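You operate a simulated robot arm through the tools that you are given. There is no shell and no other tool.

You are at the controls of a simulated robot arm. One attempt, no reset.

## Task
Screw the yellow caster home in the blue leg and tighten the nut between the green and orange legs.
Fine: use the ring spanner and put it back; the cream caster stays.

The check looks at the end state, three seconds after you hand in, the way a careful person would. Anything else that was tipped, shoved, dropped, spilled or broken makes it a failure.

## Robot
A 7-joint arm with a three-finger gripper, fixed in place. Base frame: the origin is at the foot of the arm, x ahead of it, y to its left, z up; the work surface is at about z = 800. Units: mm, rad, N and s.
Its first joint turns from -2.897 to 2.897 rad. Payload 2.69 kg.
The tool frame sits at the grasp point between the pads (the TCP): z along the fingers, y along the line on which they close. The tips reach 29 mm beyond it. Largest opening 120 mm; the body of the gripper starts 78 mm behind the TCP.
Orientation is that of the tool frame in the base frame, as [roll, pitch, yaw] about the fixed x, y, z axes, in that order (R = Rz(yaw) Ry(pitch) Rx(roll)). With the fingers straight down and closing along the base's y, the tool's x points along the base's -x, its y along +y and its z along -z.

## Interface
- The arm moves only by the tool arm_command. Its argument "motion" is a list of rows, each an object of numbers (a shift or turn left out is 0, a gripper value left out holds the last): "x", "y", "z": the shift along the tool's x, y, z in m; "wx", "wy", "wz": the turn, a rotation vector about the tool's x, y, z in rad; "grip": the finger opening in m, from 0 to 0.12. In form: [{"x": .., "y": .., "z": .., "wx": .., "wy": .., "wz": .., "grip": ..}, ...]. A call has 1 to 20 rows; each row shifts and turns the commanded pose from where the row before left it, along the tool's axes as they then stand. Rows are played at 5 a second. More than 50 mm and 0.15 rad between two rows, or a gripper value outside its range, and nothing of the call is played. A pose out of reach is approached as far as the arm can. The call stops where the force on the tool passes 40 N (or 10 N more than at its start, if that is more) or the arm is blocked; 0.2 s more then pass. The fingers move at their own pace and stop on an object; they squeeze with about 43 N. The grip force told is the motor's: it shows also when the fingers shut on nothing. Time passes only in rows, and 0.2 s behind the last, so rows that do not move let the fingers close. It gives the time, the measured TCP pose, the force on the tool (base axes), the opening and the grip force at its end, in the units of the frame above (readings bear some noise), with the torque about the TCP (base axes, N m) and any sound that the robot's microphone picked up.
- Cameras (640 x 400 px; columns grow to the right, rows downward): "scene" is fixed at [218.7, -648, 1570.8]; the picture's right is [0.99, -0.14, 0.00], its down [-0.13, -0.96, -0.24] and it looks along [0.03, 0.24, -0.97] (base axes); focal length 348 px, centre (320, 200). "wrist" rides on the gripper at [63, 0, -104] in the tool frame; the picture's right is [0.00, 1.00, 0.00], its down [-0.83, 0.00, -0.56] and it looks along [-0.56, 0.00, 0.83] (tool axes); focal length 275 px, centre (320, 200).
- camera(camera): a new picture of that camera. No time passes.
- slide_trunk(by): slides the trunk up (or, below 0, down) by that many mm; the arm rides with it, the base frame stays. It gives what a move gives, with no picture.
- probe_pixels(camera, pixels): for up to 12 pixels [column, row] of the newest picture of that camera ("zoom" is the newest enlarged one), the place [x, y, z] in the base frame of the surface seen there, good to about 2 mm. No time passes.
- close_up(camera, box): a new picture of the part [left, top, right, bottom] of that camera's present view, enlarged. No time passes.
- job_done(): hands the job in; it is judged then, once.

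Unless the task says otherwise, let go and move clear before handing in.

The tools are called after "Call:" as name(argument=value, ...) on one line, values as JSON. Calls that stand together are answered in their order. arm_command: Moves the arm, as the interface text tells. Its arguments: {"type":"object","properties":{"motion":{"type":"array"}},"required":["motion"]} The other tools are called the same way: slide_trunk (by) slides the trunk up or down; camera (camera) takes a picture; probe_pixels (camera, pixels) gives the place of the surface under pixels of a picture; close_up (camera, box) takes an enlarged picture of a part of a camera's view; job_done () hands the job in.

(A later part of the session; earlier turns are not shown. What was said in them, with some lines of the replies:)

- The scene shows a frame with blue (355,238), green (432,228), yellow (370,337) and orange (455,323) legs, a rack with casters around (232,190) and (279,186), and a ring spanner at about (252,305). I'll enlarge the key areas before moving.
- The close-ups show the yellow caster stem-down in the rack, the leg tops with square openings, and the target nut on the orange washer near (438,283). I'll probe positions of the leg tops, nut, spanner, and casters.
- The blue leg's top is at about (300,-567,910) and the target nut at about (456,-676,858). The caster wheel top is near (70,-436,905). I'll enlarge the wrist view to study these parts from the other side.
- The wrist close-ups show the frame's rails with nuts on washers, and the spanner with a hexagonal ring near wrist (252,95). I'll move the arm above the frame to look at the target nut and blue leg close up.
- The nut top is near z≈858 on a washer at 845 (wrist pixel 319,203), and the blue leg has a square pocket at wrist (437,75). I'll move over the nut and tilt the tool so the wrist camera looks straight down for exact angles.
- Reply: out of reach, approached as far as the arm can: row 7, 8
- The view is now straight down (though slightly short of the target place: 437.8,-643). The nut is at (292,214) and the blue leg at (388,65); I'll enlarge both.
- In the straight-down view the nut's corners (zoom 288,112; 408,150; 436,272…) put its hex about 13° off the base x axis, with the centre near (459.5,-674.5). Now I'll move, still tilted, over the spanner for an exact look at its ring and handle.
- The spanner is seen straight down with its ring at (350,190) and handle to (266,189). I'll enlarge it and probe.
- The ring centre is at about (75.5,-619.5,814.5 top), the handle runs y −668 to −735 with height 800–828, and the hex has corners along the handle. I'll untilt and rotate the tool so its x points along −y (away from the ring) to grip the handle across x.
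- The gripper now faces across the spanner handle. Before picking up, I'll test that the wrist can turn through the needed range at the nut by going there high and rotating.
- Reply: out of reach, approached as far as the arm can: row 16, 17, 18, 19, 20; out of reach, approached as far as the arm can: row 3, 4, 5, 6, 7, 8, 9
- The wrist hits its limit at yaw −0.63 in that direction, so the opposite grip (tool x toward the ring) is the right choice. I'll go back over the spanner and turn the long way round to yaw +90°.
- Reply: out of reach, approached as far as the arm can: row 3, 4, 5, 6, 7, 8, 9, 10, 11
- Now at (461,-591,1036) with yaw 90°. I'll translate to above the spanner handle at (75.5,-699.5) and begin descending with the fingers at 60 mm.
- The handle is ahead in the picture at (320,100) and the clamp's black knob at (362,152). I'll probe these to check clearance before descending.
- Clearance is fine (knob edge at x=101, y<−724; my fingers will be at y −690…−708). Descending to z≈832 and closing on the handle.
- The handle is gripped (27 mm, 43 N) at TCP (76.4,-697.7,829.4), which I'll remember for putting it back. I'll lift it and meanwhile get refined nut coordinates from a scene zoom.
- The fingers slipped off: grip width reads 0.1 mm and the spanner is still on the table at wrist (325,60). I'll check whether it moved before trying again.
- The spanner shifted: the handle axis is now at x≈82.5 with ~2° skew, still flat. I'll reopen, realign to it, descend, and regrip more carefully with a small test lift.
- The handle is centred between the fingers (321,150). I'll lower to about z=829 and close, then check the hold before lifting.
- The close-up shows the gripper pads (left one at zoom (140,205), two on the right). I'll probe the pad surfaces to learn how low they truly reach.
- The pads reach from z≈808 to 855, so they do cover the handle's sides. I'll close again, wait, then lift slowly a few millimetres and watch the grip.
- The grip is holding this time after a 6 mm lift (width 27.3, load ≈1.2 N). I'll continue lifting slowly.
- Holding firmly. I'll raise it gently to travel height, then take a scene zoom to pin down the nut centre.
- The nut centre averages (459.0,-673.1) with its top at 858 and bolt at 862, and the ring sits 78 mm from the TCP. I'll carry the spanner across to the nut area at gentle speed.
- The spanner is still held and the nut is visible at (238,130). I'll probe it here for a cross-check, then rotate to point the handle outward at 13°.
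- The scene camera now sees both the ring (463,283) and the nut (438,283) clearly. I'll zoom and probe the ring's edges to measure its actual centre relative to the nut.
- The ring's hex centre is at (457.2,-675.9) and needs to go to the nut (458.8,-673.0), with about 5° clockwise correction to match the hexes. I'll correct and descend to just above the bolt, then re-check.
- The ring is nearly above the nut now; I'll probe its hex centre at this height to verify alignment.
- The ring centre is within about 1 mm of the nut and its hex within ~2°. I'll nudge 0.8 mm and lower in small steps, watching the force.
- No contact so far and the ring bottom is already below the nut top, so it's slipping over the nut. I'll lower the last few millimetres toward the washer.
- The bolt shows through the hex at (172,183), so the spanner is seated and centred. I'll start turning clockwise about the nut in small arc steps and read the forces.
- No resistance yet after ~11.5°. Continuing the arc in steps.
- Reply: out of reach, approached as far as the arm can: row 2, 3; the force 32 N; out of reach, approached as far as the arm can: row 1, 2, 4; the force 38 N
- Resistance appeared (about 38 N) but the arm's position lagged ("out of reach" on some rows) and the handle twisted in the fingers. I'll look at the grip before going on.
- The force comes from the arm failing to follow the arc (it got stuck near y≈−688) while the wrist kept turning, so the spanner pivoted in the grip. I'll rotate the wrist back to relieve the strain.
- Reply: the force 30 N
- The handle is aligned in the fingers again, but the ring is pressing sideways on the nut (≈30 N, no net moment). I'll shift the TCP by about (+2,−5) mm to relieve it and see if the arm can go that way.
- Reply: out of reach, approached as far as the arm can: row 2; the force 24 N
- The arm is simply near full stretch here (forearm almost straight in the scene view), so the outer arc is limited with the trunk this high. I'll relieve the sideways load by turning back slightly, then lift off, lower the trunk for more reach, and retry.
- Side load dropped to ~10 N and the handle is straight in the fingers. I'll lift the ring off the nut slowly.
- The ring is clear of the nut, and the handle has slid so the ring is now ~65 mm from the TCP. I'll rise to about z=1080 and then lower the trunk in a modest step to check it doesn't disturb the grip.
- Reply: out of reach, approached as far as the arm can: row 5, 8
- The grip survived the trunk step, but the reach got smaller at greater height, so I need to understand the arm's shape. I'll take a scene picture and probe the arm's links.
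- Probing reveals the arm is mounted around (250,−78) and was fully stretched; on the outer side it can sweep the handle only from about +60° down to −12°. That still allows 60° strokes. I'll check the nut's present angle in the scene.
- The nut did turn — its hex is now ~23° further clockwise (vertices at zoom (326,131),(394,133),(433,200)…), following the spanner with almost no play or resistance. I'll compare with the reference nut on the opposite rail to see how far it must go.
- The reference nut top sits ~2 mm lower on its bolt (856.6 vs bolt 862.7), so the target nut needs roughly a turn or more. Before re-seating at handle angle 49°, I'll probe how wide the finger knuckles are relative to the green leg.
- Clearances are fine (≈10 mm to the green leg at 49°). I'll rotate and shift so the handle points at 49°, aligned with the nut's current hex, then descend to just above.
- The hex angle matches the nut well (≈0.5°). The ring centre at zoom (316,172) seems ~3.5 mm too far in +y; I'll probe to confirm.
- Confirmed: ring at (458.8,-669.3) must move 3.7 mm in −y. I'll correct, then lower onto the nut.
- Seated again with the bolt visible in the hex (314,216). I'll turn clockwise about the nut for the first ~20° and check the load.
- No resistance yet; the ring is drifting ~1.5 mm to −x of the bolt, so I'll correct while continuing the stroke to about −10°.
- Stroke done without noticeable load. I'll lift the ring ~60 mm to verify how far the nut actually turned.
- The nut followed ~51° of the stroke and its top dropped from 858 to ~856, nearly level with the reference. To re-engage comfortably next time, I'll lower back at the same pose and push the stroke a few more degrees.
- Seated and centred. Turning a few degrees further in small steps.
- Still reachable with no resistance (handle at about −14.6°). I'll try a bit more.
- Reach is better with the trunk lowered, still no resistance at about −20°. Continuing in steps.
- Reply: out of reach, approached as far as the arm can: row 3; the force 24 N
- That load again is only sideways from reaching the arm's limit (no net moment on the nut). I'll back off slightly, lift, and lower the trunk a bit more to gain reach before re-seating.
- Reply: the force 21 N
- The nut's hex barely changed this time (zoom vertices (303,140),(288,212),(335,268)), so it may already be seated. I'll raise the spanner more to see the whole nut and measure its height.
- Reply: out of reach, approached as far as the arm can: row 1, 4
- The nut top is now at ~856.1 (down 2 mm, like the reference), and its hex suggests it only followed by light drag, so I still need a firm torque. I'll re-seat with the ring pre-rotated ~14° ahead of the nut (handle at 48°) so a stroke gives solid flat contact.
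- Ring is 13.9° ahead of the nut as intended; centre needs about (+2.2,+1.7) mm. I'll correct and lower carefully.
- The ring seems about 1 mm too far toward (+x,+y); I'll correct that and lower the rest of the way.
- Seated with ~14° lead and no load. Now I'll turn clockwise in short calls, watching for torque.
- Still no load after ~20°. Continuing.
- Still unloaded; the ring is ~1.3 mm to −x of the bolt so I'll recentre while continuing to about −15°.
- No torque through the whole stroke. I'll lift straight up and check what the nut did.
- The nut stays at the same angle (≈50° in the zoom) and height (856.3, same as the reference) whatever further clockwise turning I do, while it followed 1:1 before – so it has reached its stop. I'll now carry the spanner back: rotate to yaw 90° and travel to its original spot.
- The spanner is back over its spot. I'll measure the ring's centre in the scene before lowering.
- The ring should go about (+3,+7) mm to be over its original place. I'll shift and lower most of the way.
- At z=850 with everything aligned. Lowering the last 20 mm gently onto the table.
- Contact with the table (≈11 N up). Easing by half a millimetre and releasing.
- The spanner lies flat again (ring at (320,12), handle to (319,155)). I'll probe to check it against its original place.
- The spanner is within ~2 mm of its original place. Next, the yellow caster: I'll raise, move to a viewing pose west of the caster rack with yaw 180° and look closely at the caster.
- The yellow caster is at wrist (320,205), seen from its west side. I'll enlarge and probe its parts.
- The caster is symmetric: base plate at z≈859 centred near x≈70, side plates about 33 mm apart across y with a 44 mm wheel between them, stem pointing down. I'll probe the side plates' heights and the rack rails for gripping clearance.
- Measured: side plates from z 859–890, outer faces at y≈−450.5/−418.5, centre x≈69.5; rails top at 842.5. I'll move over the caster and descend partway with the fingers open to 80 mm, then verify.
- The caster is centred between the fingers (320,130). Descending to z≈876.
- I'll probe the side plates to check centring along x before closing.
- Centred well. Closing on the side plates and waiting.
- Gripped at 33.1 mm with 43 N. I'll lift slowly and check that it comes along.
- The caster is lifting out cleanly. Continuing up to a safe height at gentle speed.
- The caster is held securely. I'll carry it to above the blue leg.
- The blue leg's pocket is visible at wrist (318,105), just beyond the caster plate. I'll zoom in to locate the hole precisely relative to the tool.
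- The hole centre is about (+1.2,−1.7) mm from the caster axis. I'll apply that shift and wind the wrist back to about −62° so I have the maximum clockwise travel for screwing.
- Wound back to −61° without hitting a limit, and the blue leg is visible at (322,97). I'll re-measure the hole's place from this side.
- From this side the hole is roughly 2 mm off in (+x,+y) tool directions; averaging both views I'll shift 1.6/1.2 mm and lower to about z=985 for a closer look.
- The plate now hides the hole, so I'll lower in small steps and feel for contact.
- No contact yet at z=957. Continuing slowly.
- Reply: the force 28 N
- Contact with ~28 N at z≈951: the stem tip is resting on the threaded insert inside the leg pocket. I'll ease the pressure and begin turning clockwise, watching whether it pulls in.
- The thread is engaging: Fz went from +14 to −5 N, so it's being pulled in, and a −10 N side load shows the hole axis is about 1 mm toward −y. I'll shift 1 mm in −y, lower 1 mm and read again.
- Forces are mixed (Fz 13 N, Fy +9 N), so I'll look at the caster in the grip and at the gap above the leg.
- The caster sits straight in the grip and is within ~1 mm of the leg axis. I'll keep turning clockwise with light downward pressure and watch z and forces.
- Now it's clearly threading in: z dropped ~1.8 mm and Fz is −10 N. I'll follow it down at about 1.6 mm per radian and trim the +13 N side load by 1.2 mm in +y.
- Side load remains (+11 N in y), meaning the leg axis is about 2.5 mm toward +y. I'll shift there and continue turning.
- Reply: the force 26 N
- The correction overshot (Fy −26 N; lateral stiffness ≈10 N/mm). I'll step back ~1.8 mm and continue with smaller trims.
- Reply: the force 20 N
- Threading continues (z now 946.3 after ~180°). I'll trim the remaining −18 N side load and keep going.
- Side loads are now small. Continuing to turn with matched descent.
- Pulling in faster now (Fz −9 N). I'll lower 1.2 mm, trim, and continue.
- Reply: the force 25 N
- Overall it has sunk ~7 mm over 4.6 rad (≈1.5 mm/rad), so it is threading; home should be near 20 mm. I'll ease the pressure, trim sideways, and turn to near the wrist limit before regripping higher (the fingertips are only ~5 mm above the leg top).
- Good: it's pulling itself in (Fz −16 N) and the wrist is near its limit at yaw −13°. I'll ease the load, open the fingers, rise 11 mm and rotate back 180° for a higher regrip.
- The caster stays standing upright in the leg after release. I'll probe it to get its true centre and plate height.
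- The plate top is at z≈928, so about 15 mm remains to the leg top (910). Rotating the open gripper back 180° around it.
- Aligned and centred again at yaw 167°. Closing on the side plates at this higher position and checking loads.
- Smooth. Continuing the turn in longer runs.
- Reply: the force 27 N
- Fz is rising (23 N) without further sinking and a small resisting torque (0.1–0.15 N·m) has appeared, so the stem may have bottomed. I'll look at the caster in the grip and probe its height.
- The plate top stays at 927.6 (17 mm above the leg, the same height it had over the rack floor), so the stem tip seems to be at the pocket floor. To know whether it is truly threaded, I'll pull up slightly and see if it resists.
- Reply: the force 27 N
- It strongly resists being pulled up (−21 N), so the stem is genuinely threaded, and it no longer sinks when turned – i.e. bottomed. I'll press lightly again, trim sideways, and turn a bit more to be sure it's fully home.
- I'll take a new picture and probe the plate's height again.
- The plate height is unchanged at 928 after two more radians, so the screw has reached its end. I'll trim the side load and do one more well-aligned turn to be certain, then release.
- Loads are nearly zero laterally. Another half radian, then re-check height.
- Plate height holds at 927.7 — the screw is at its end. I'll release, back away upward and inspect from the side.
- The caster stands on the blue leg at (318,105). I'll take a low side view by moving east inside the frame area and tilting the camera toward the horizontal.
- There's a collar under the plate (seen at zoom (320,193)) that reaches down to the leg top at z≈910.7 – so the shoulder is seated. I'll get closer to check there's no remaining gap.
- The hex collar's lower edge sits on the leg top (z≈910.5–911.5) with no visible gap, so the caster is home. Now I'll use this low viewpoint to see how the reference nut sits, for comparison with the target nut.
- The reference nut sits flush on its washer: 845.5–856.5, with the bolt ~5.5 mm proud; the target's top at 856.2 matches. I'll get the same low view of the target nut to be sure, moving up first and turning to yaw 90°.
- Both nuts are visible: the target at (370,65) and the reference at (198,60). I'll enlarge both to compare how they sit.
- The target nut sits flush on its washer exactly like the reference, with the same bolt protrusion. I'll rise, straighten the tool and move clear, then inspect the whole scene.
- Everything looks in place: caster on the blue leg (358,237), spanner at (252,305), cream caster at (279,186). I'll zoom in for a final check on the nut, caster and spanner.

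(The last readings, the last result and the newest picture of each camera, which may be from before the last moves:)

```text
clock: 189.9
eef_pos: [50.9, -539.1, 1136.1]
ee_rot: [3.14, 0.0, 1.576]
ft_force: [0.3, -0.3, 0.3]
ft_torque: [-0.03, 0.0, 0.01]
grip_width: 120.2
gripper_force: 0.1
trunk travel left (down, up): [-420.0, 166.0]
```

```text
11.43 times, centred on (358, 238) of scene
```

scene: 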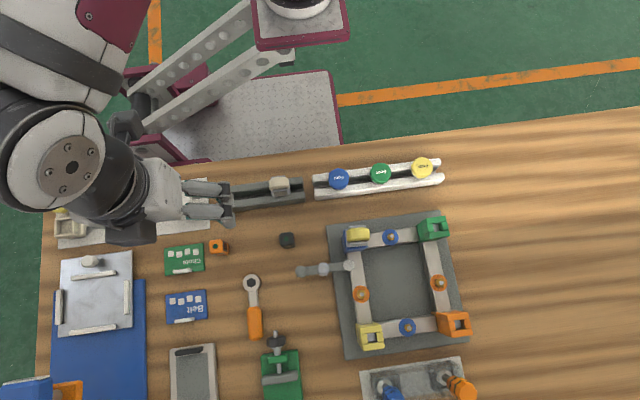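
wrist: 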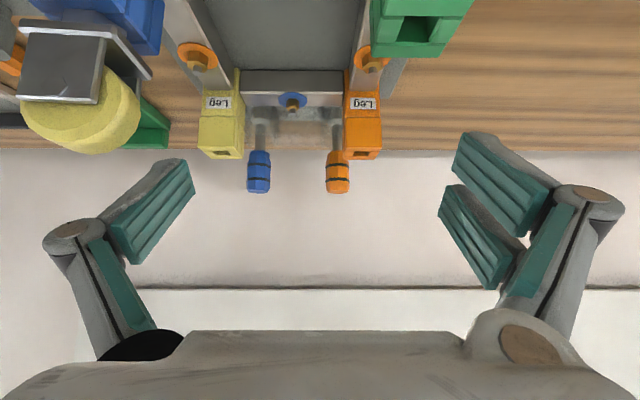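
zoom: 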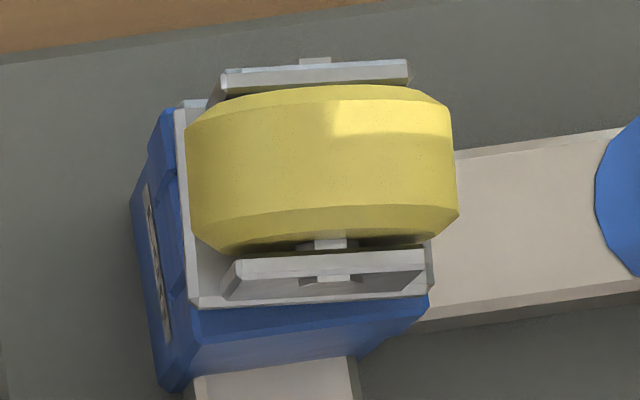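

The nut is flush and at its stop. The caster stands square on the blue leg, the spanner is back in its place, and the cream caster and everything else are undisturbed. The gripper is empty and clear, so I'm handing in.

Call:
job_done()

```text
The job is handed in.
```

The yellow caster is screwed home in the blue leg, the nut between the green and orange legs is tightened, and I've handed the job in. No result has come back from the check yet.

- **Caster:** its collar sits on the leg top with no visible gap. It resisted a pull of about 21 N and stopped sinking with further turning. There was no firm stop in torque, so "home" rests on its depth and that pull test.
- **Nut:** it now sits flush on its washer at the same height as the reference nut on the opposite rail. Further turning with the ring spanner didn't move it. As with the caster, I never felt a torque rise, so "tight" is judged from its position.
- **Spanner:** it is back flat on the table, about 2–3 mm from where it started. My first grip slipped on lifting and shifted it a few millimetres on the table before I regripped it.
- **Cream caster and the rest:** the cream caster stayed where it was, and the final pictures showed nothing else disturbed.

I left the trunk 30 mm lower than it was at the start. The gripper is empty and clear of the work.
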